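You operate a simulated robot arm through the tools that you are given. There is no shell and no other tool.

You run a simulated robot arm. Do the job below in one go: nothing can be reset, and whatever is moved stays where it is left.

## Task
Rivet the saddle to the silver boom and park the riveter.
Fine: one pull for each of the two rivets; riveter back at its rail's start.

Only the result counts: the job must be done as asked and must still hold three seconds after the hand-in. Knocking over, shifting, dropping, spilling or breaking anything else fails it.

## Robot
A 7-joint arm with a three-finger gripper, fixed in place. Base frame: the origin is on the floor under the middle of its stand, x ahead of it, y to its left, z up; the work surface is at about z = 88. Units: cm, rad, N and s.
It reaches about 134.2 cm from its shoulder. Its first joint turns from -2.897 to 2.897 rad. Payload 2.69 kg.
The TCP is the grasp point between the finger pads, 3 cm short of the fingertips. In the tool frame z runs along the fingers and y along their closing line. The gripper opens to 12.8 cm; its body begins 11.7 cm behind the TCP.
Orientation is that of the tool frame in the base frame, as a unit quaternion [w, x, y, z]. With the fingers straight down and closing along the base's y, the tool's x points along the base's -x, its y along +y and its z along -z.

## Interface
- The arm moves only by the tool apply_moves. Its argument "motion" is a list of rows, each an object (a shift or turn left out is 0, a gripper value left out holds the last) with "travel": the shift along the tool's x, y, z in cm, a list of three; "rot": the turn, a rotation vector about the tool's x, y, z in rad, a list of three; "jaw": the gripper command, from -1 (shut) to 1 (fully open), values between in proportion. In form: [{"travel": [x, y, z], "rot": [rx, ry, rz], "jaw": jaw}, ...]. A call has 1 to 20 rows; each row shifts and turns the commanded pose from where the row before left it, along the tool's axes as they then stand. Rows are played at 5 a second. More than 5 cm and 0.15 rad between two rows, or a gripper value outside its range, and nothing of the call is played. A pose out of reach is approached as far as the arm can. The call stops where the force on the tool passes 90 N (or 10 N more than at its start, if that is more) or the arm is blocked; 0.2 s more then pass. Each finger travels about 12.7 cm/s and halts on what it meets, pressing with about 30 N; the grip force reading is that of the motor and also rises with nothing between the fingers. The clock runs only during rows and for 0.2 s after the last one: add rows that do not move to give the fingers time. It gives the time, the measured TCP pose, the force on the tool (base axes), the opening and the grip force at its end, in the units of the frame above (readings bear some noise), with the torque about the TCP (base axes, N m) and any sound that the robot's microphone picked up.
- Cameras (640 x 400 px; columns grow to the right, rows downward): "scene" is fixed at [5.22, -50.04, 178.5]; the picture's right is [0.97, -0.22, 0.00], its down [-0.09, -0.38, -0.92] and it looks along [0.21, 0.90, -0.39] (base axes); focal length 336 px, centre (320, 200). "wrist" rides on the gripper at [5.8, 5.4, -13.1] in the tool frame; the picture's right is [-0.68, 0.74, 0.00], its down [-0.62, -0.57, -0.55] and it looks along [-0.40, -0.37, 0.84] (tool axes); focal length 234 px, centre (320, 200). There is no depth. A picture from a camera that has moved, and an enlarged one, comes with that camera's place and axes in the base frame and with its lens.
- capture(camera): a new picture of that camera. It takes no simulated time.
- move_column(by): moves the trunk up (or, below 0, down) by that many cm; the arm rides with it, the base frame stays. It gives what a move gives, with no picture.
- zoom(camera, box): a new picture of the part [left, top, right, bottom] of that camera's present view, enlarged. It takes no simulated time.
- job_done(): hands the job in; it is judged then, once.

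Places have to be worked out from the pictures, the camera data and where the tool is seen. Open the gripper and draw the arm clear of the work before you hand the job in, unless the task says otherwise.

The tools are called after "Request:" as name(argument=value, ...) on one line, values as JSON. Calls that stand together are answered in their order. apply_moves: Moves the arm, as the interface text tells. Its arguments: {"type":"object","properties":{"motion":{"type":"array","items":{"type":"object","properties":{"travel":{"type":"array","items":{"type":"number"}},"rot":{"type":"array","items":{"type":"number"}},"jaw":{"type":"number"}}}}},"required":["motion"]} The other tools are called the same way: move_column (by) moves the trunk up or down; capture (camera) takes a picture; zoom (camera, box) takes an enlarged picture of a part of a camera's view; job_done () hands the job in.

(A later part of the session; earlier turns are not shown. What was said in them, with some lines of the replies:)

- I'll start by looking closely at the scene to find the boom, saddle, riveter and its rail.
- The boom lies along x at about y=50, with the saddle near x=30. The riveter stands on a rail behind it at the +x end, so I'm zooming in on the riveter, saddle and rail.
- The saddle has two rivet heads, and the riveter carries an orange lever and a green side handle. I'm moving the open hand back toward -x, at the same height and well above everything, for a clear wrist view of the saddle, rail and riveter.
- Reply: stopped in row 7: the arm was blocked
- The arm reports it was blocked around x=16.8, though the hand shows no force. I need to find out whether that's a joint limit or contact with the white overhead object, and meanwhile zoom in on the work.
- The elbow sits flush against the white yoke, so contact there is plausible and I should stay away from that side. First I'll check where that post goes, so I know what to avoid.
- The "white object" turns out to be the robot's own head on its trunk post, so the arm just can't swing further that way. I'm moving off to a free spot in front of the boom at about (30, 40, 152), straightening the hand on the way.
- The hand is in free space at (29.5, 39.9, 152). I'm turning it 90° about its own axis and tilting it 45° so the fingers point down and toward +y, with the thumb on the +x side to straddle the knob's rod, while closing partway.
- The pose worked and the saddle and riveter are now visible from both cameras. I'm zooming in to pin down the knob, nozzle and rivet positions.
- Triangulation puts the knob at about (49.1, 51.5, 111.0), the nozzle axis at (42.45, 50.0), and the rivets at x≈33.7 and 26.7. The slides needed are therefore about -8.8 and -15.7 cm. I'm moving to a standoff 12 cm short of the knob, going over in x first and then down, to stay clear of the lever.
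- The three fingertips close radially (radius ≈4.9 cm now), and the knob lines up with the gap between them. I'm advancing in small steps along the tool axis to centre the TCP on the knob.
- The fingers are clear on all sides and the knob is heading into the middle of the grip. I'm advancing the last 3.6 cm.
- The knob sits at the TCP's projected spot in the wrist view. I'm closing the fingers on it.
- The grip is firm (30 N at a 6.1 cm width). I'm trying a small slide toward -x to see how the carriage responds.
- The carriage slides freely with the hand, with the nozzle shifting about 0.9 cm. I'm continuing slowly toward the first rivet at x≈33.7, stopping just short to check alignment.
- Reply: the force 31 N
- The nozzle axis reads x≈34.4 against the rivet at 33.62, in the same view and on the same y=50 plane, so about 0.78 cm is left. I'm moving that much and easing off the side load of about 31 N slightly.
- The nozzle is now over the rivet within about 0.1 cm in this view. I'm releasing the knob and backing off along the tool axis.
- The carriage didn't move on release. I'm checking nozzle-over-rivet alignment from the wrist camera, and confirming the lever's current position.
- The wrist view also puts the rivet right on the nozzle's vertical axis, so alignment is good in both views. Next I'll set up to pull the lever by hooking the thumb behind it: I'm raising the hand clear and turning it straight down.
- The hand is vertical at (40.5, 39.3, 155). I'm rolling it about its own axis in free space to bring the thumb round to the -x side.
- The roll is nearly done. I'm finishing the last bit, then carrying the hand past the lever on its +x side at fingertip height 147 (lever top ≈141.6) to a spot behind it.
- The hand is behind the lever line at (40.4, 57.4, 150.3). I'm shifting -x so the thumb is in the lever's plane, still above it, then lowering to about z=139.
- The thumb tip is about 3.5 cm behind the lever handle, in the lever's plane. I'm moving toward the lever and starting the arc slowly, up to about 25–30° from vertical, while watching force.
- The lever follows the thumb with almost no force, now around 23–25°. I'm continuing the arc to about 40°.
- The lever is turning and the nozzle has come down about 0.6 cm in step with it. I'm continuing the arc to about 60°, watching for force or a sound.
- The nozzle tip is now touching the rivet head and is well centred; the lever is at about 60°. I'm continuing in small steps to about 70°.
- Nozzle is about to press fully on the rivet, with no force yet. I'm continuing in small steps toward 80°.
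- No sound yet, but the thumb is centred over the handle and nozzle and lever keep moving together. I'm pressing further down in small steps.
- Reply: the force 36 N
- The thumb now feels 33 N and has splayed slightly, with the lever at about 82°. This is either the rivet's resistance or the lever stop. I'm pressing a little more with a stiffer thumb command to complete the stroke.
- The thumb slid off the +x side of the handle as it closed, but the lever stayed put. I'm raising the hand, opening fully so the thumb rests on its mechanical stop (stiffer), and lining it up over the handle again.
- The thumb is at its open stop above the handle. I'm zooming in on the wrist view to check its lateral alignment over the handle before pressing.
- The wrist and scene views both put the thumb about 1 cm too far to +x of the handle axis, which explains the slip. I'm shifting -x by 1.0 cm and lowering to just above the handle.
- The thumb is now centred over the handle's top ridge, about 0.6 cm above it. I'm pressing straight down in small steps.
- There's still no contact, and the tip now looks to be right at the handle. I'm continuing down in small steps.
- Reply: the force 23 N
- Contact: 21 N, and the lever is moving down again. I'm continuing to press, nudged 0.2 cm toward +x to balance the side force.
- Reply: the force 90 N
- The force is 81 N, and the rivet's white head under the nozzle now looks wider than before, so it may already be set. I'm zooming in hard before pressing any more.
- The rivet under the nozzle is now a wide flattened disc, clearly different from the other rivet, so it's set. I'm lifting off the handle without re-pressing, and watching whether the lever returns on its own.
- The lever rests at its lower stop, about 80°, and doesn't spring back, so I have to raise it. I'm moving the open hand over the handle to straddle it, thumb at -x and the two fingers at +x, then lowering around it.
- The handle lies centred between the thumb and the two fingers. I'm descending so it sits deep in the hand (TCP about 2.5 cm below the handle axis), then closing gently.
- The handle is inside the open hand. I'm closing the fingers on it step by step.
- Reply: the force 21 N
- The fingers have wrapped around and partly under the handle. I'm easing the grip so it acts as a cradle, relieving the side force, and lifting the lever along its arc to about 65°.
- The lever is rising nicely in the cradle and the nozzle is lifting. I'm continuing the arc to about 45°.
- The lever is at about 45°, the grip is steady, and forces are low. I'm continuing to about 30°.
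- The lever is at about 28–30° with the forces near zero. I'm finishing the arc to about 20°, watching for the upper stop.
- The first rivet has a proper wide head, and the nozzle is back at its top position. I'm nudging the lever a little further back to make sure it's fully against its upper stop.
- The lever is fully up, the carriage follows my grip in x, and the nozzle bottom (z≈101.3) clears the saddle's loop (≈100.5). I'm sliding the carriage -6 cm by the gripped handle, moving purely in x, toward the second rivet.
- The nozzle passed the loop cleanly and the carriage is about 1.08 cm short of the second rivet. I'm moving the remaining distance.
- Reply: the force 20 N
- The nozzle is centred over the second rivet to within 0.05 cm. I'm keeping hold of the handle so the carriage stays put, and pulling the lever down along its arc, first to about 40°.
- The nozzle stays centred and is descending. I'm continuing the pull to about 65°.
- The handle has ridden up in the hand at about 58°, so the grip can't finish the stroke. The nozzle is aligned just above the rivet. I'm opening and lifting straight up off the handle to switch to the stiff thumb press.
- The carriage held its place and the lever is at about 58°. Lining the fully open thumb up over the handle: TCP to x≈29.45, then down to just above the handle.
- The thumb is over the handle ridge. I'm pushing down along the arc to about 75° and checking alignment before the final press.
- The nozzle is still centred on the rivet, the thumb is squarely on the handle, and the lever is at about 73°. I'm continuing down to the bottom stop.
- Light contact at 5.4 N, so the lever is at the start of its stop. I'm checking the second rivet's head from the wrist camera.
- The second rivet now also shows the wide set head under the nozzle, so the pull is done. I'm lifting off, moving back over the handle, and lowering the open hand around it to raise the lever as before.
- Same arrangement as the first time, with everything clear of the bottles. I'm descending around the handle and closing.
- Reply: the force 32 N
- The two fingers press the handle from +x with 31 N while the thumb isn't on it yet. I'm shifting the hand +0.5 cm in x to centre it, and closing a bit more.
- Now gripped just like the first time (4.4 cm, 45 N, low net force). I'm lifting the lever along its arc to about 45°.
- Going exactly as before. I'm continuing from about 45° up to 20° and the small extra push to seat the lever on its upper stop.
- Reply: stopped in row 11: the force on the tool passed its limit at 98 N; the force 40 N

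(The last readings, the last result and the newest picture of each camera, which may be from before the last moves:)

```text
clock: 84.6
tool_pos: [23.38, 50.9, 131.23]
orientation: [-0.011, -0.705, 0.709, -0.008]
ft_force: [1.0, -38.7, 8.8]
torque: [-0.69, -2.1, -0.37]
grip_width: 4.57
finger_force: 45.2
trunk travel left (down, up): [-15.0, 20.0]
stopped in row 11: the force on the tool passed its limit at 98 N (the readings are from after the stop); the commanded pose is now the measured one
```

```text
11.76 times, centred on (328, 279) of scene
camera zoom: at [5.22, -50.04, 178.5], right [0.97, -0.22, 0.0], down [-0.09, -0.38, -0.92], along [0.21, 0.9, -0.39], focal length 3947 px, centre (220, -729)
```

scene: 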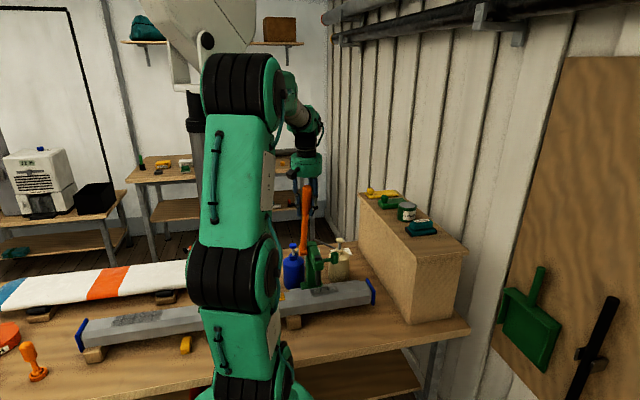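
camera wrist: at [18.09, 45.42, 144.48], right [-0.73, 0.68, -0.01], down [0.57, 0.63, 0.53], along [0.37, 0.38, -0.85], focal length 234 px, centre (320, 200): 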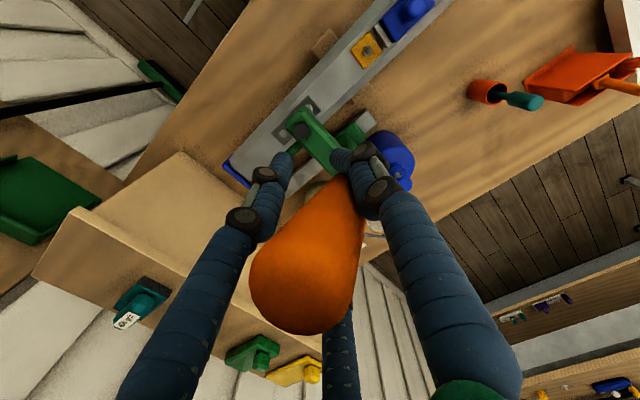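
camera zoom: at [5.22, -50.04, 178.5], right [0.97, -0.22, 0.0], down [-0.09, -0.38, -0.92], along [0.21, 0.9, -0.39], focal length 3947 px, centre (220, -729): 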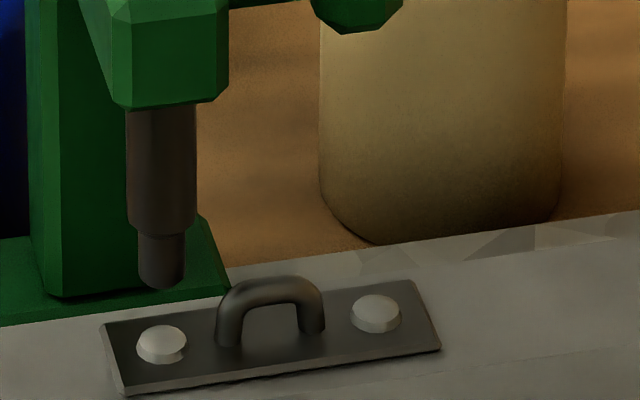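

Both rivets now have matching wide set heads; the lever reached its upper stop, which caused the force stop, and the nozzle is back up. I'm easing off the stop force, then sliding the carriage back toward +x by the handle, first 14 cm.

Request:
apply_moves(motion=[{"travel": [0.25, 0, 0]}, {"travel": [0, -0.5, 0]}, {"travel": [0, -0.75, 0]}, {"travel": [0, -0.75, 0]}, {"travel": [0, -0.75, 0]}, {"travel": [0, -0.75, 0]}, {"travel": [0, -0.75, 0]}, {"travel": [0, -0.75, 0]}, {"travel": [0, -0.75, 0]}, {"travel": [0, -0.75, 0]}, {"travel": [0, -0.75, 0]}, {"travel": [0, -0.75, 0]}, {"travel": [0, -0.75, 0]}, {"travel": [0, -0.75, 0]}, {"travel": [0, -0.75, 0]}, {"travel": [0, -0.75, 0]}, {"travel": [0, -0.75, 0]}, {"travel": [0, -0.75, 0]}, {"travel": [0, -0.75, 0]}, {"travel": [0, 0, 0]}])

Request:
zoom(camera="scene", box=[290, 270, 390, 332])

Request:
zoom(camera="scene", box=[325, 170, 405, 300])

```text
clock: 88.8
tool_pos: [36.42, 50.9, 131.23]
orientation: [-0.009, -0.706, 0.709, -0.005]
ft_force: [-0.6, -34.7, 11.5]
torque: [-0.5, -1.65, -0.41]
grip_width: 4.55
finger_force: 44.8
trunk travel left (down, up): [-15.0, 20.0]
```

```text
6.40 times, centred on (340, 301) of scene
camera zoom: at [5.22, -50.04, 178.5], right [0.97, -0.22, 0.0], down [-0.09, -0.38, -0.92], along [0.21, 0.9, -0.39], focal length 2147 px, centre (192, -446)
```

zoom: 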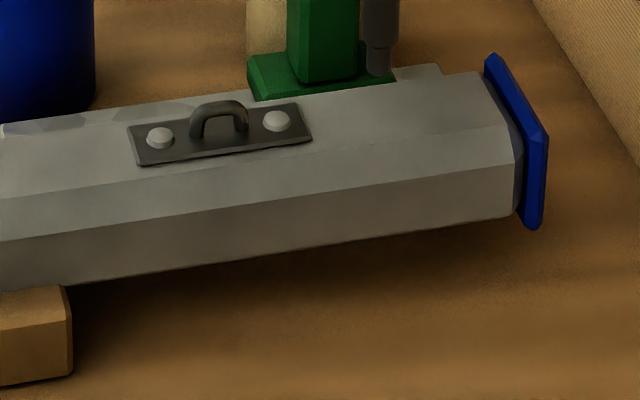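

```text
3.08 times, centred on (365, 235) of scene
camera zoom: at [5.22, -50.04, 178.5], right [0.97, -0.22, 0.0], down [-0.09, -0.38, -0.92], along [0.21, 0.9, -0.39], focal length 1032 px, centre (182, 92)
```

zoom: 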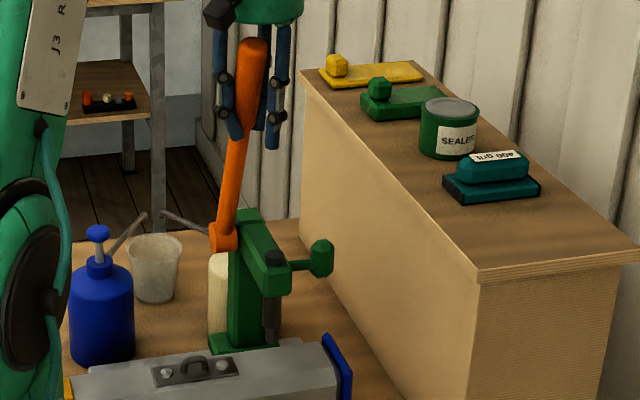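

About 2.8 cm remain to the original place, comparing the same view before and after. I'm sliding on with smaller steps while relaxing the residual push on the lever stop.

Request:
apply_moves(motion=[{"travel": [0.25, -0.5, 0]}, {"travel": [0.25, -0.5, 0]}, {"travel": [0, -0.5, 0]}, {"travel": [0, -0.5, 0]}, {"travel": [0, -0.4, 0]}, {"travel": [0, -0.2, 0]}, {"travel": [0, 0, 0]}])

Request:
zoom(camera="scene", box=[290, 270, 390, 332])

Request:
zoom(camera="scene", box=[325, 170, 405, 300])

```text
clock: 90.4
tool_pos: [38.97, 50.68, 131.04]
orientation: [-0.009, -0.706, 0.708, -0.007]
ft_force: [-2.8, 1.2, 7.6]
torque: [0.82, -1.57, -0.31]
grip_width: 4.49
finger_force: 44.9
trunk travel left (down, up): [-15.0, 20.0]
```

```text
6.40 times, centred on (340, 301) of scene
camera zoom: at [5.22, -50.04, 178.5], right [0.97, -0.22, 0.0], down [-0.09, -0.38, -0.92], along [0.21, 0.9, -0.39], focal length 2147 px, centre (192, -446)
```

zoom: 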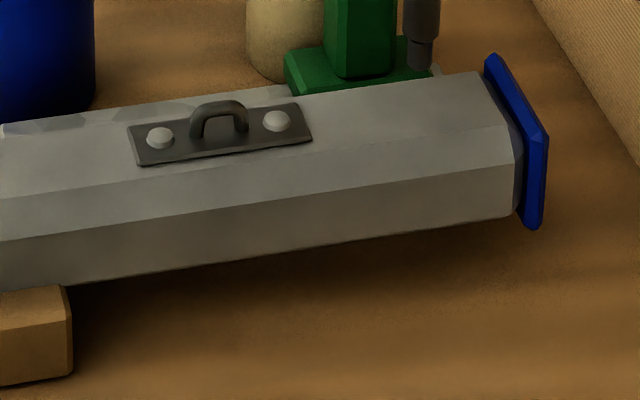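

```text
3.08 times, centred on (365, 235) of scene
camera zoom: at [5.22, -50.04, 178.5], right [0.97, -0.22, 0.0], down [-0.09, -0.38, -0.92], along [0.21, 0.9, -0.39], focal length 1032 px, centre (182, 92)
```

zoom: 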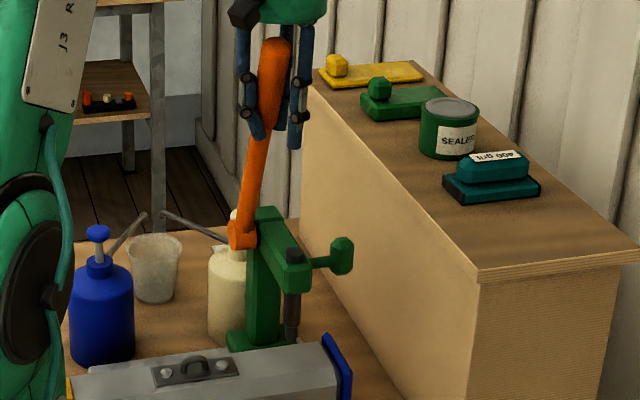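

About 0.25–0.3 cm remain (carriage base edge at px 284 against 288 originally). I'm creeping on and watching the x force for the end stop.

Request:
apply_moves(motion=[{"travel": [0, -0.1, 0]}, {"travel": [0, -0.1, 0]}, {"travel": [0, -0.1, 0]}, {"travel": [0, 0, 0]}])

Request:
zoom(camera="scene", box=[290, 270, 390, 332])

Request:
zoom(camera="scene", box=[325, 170, 405, 300])

```text
clock: 91.4
tool_pos: [39.26, 50.69, 131.0]
orientation: [-0.01, -0.706, 0.708, -0.007]
ft_force: [-4.6, 0.4, 5.8]
torque: [0.16, -1.6, -0.42]
grip_width: 4.45
finger_force: 44.9
trunk travel left (down, up): [-15.0, 20.0]
```

```text
6.40 times, centred on (340, 301) of scene
camera zoom: at [5.22, -50.04, 178.5], right [0.97, -0.22, 0.0], down [-0.09, -0.38, -0.92], along [0.21, 0.9, -0.39], focal length 2147 px, centre (192, -446)
```

zoom: 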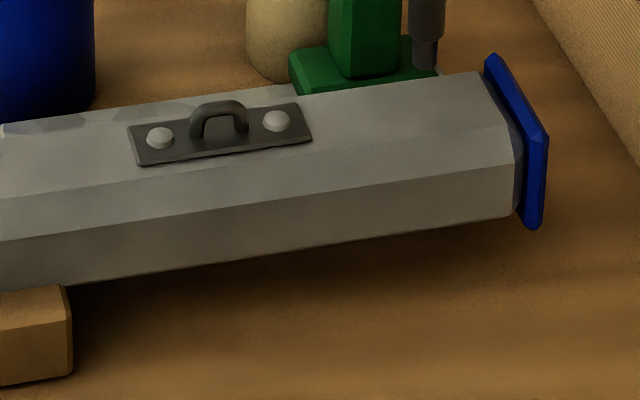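

```text
3.08 times, centred on (365, 235) of scene
camera zoom: at [5.22, -50.04, 178.5], right [0.97, -0.22, 0.0], down [-0.09, -0.38, -0.92], along [0.21, 0.9, -0.39], focal length 1032 px, centre (182, 92)
```

zoom: 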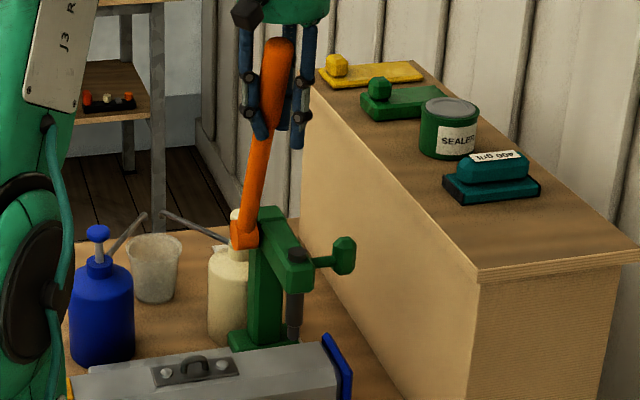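

This now matches the original picture (base corner at 288, nozzle at 425, knob at 344). One more tiny push will tell me whether the end stop is right here.

Request:
apply_moves(motion=[{"travel": [0, -0.1, 0]}, {"travel": [0, -0.1, 0]}, {"travel": [0, 0, 0]}])

Request:
zoom(camera="scene", box=[290, 270, 390, 332])

```text
clock: 92.2
tool_pos: [39.23, 50.76, 131.16]
orientation: [-0.009, -0.706, 0.708, -0.008]
ft_force: [-22.8, -4.1, 2.3]
torque: [-0.12, -1.53, -0.12]
grip_width: 4.47
finger_force: 44.7
trunk travel left (down, up): [-15.0, 20.0]
```

```text
6.40 times, centred on (340, 301) of scene
camera zoom: at [5.22, -50.04, 178.5], right [0.97, -0.22, 0.0], down [-0.09, -0.38, -0.92], along [0.21, 0.9, -0.39], focal length 2147 px, centre (192, -446)
```

zoom: 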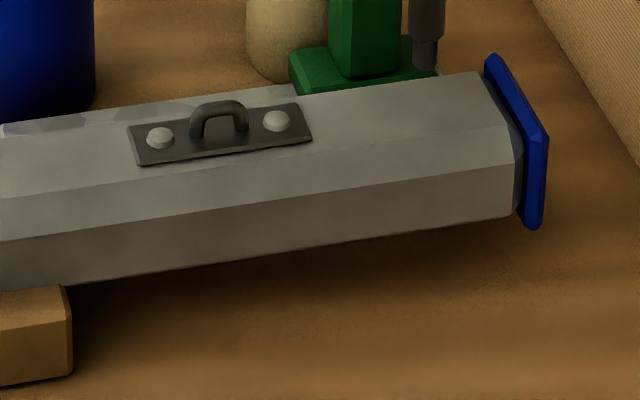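

The x force rose to 23 N without motion, so the carriage is firmly at the rail's start. I'm easing off that push, opening the fingers gradually, and rising straight up off the lever.

Request:
apply_moves(motion=[{"travel": [0, 0.1, 0]}, {"travel": [0, 0, 0], "jaw": -0.25}, {"jaw": 0.0}, {"jaw": 0.5}, {"jaw": 1}, {"jaw": 1}, {"jaw": 1}])

Request:
capture(camera="wrist")

Request:
zoom(camera="scene", box=[325, 150, 405, 300])

```text
clock: 93.8
tool_pos: [39.32, 50.69, 131.02]
orientation: [-0.009, -0.706, 0.708, -0.007]
ft_force: [0.0, -0.4, -0.1]
torque: [-0.01, 0.01, 0.02]
grip_width: 12.79
finger_force: 0.2
trunk travel left (down, up): [-15.0, 20.0]
```

```text
taken
camera wrist: at [34.18, 45.15, 144.25], right [-0.73, 0.68, -0.01], down [0.57, 0.63, 0.53], along [0.37, 0.38, -0.85], focal length 234 px, centre (320, 200)
```

wrist: 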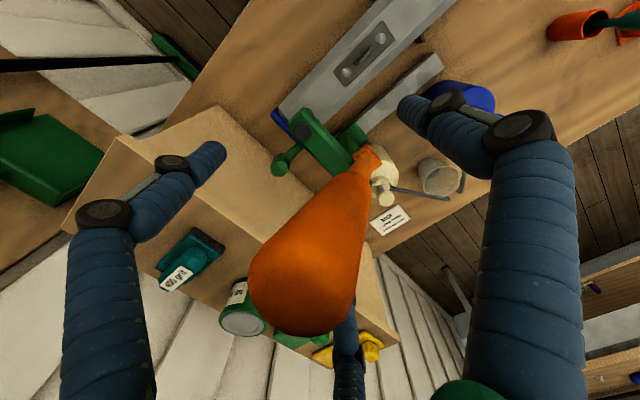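

```text
2.67 times, centred on (365, 225) of scene
camera zoom: at [5.22, -50.04, 178.5], right [0.97, -0.22, 0.0], down [-0.09, -0.38, -0.92], along [0.21, 0.9, -0.39], focal length 895 px, centre (200, 133)
```

zoom: 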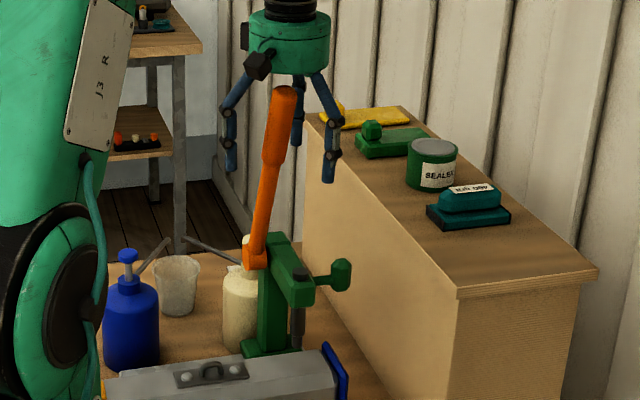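

The hand is fully open and the lever stands free at its original position. I'm rising straight up clear of it, then drawing the arm back toward the robot.

Request:
apply_moves(motion=[{"travel": [0, 0, -2]}, {"travel": [0, 0, -2]}, {"travel": [0, 0, -3]}, {"travel": [0, 0, -4]}, {"travel": [0, 0, -4]}, {"travel": [0, 0, -4]}, {"travel": [0, 0, -4]}, {"travel": [3.5, 0, 0]}, {"travel": [4, 0, 0]}, {"travel": [4, 0, 0]}, {"travel": [4, 0, 0]}, {"travel": [0, 0, 0]}])

Request:
capture(camera="scene")

Request:
zoom(camera="scene", box=[325, 170, 405, 300])

Request:
zoom(camera="scene", box=[290, 270, 390, 332])

Request:
capture(camera="wrist")

```text
clock: 96.4
tool_pos: [39.45, 35.52, 154.6]
orientation: [-0.01, -0.706, 0.708, -0.007]
ft_force: [0.1, -0.5, -1.3]
torque: [0.11, -0.02, 0.0]
grip_width: 12.81
finger_force: 0.1
trunk travel left (down, up): [-15.0, 20.0]
```

```text
taken
```

scene: 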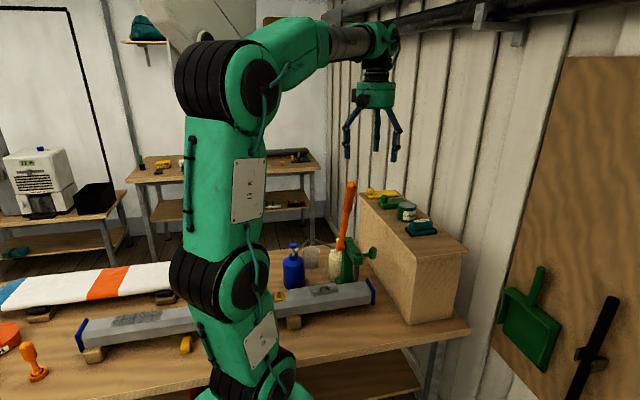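

```text
3.08 times, centred on (365, 235) of scene
camera zoom: at [5.22, -50.04, 178.5], right [0.97, -0.22, 0.0], down [-0.09, -0.38, -0.92], along [0.21, 0.9, -0.39], focal length 1032 px, centre (182, 92)
```

zoom: 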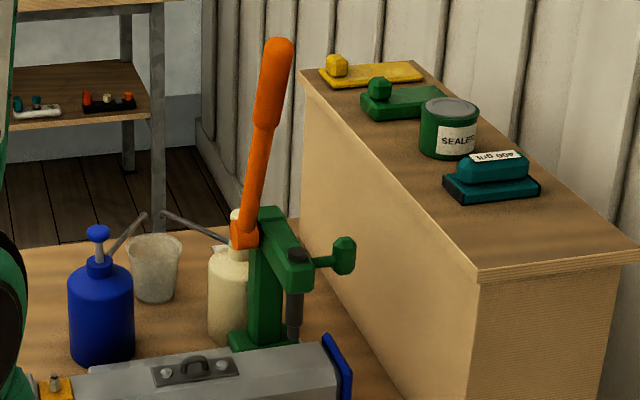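

```text
6.40 times, centred on (340, 301) of scene
camera zoom: at [5.22, -50.04, 178.5], right [0.97, -0.22, 0.0], down [-0.09, -0.38, -0.92], along [0.21, 0.9, -0.39], focal length 2147 px, centre (192, -446)
```

zoom: 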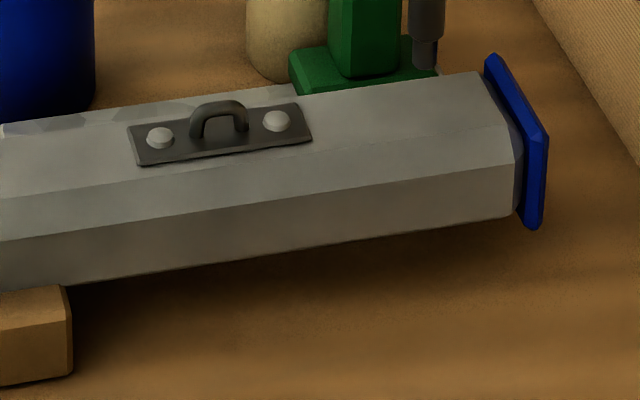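

```text
taken
camera wrist: at [34.3, 30.07, 167.92], right [-0.73, 0.68, -0.01], down [0.57, 0.63, 0.53], along [0.37, 0.38, -0.85], focal length 234 px, centre (320, 200)
```

wrist: 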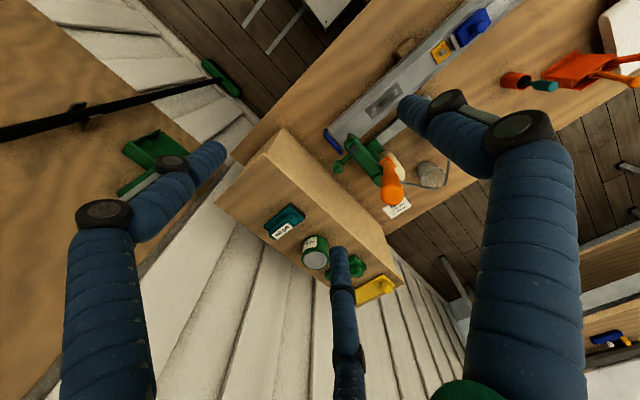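

The arm is clear, the carriage matches its starting picture, and the lever is up. One last close look at both rivets and the lever before handing in.

Request:
zoom(camera="scene", box=[305, 280, 345, 302])

Request:
zoom(camera="scene", box=[150, 220, 400, 340])

```text
16.00 times, centred on (325, 291) of scene
camera zoom: at [5.22, -50.04, 178.5], right [0.97, -0.22, 0.0], down [-0.09, -0.38, -0.92], along [0.21, 0.9, -0.39], focal length 5368 px, centre (240, -1256)
```

zoom: 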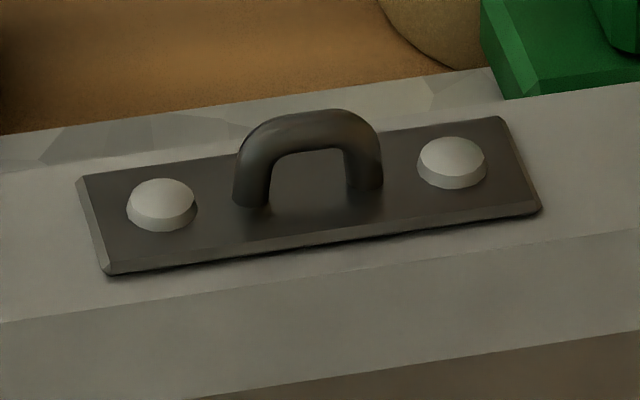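

```text
2.56 times, centred on (275, 280) of scene
camera zoom: at [5.22, -50.04, 178.5], right [0.97, -0.22, 0.0], down [-0.09, -0.38, -0.92], along [0.21, 0.9, -0.39], focal length 859 px, centre (435, -5)
```

zoom: 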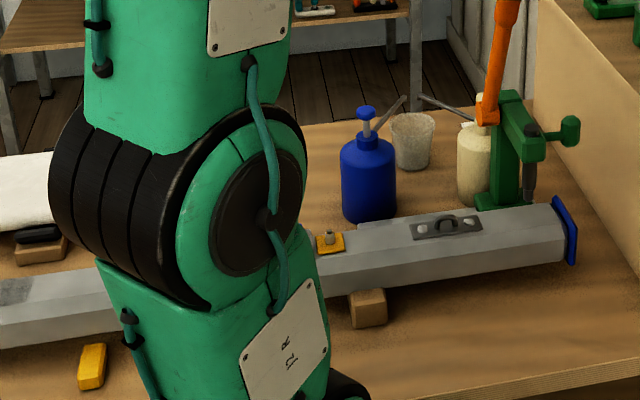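

Both rivets show matching domed set heads, the riveter is against its start stop with the lever up, and nothing else looks disturbed. The gripper is open and clear, so I'm handing the job in.

Request:
job_done()

```text
The job is handed in.
```

Both rivets on the saddle are set, and the riveter is back at its rail's start with the lever up. The job is handed in, but I haven't seen the judging result.

- **Rivets:** both show matching wide, domed heads in the close-up pictures, and each was lined up under the nozzle before its pull.
- **Pulls:** I made one pull per rivet. On the first, my thumb slipped off the handle at the bottom of the stroke, so I pressed the lever against its lower stop a second time. The lever stayed near the bottom in between, so I expect it to count as one pull. No sound was reported to confirm either pull.
- **Riveter:** the carriage is against the end stop, and its position matches the first picture. The lever stands within about a degree of where it started.
- **Surroundings:** I saw nothing else moved in the final pictures. The gripper is open and the arm is clear of the work.
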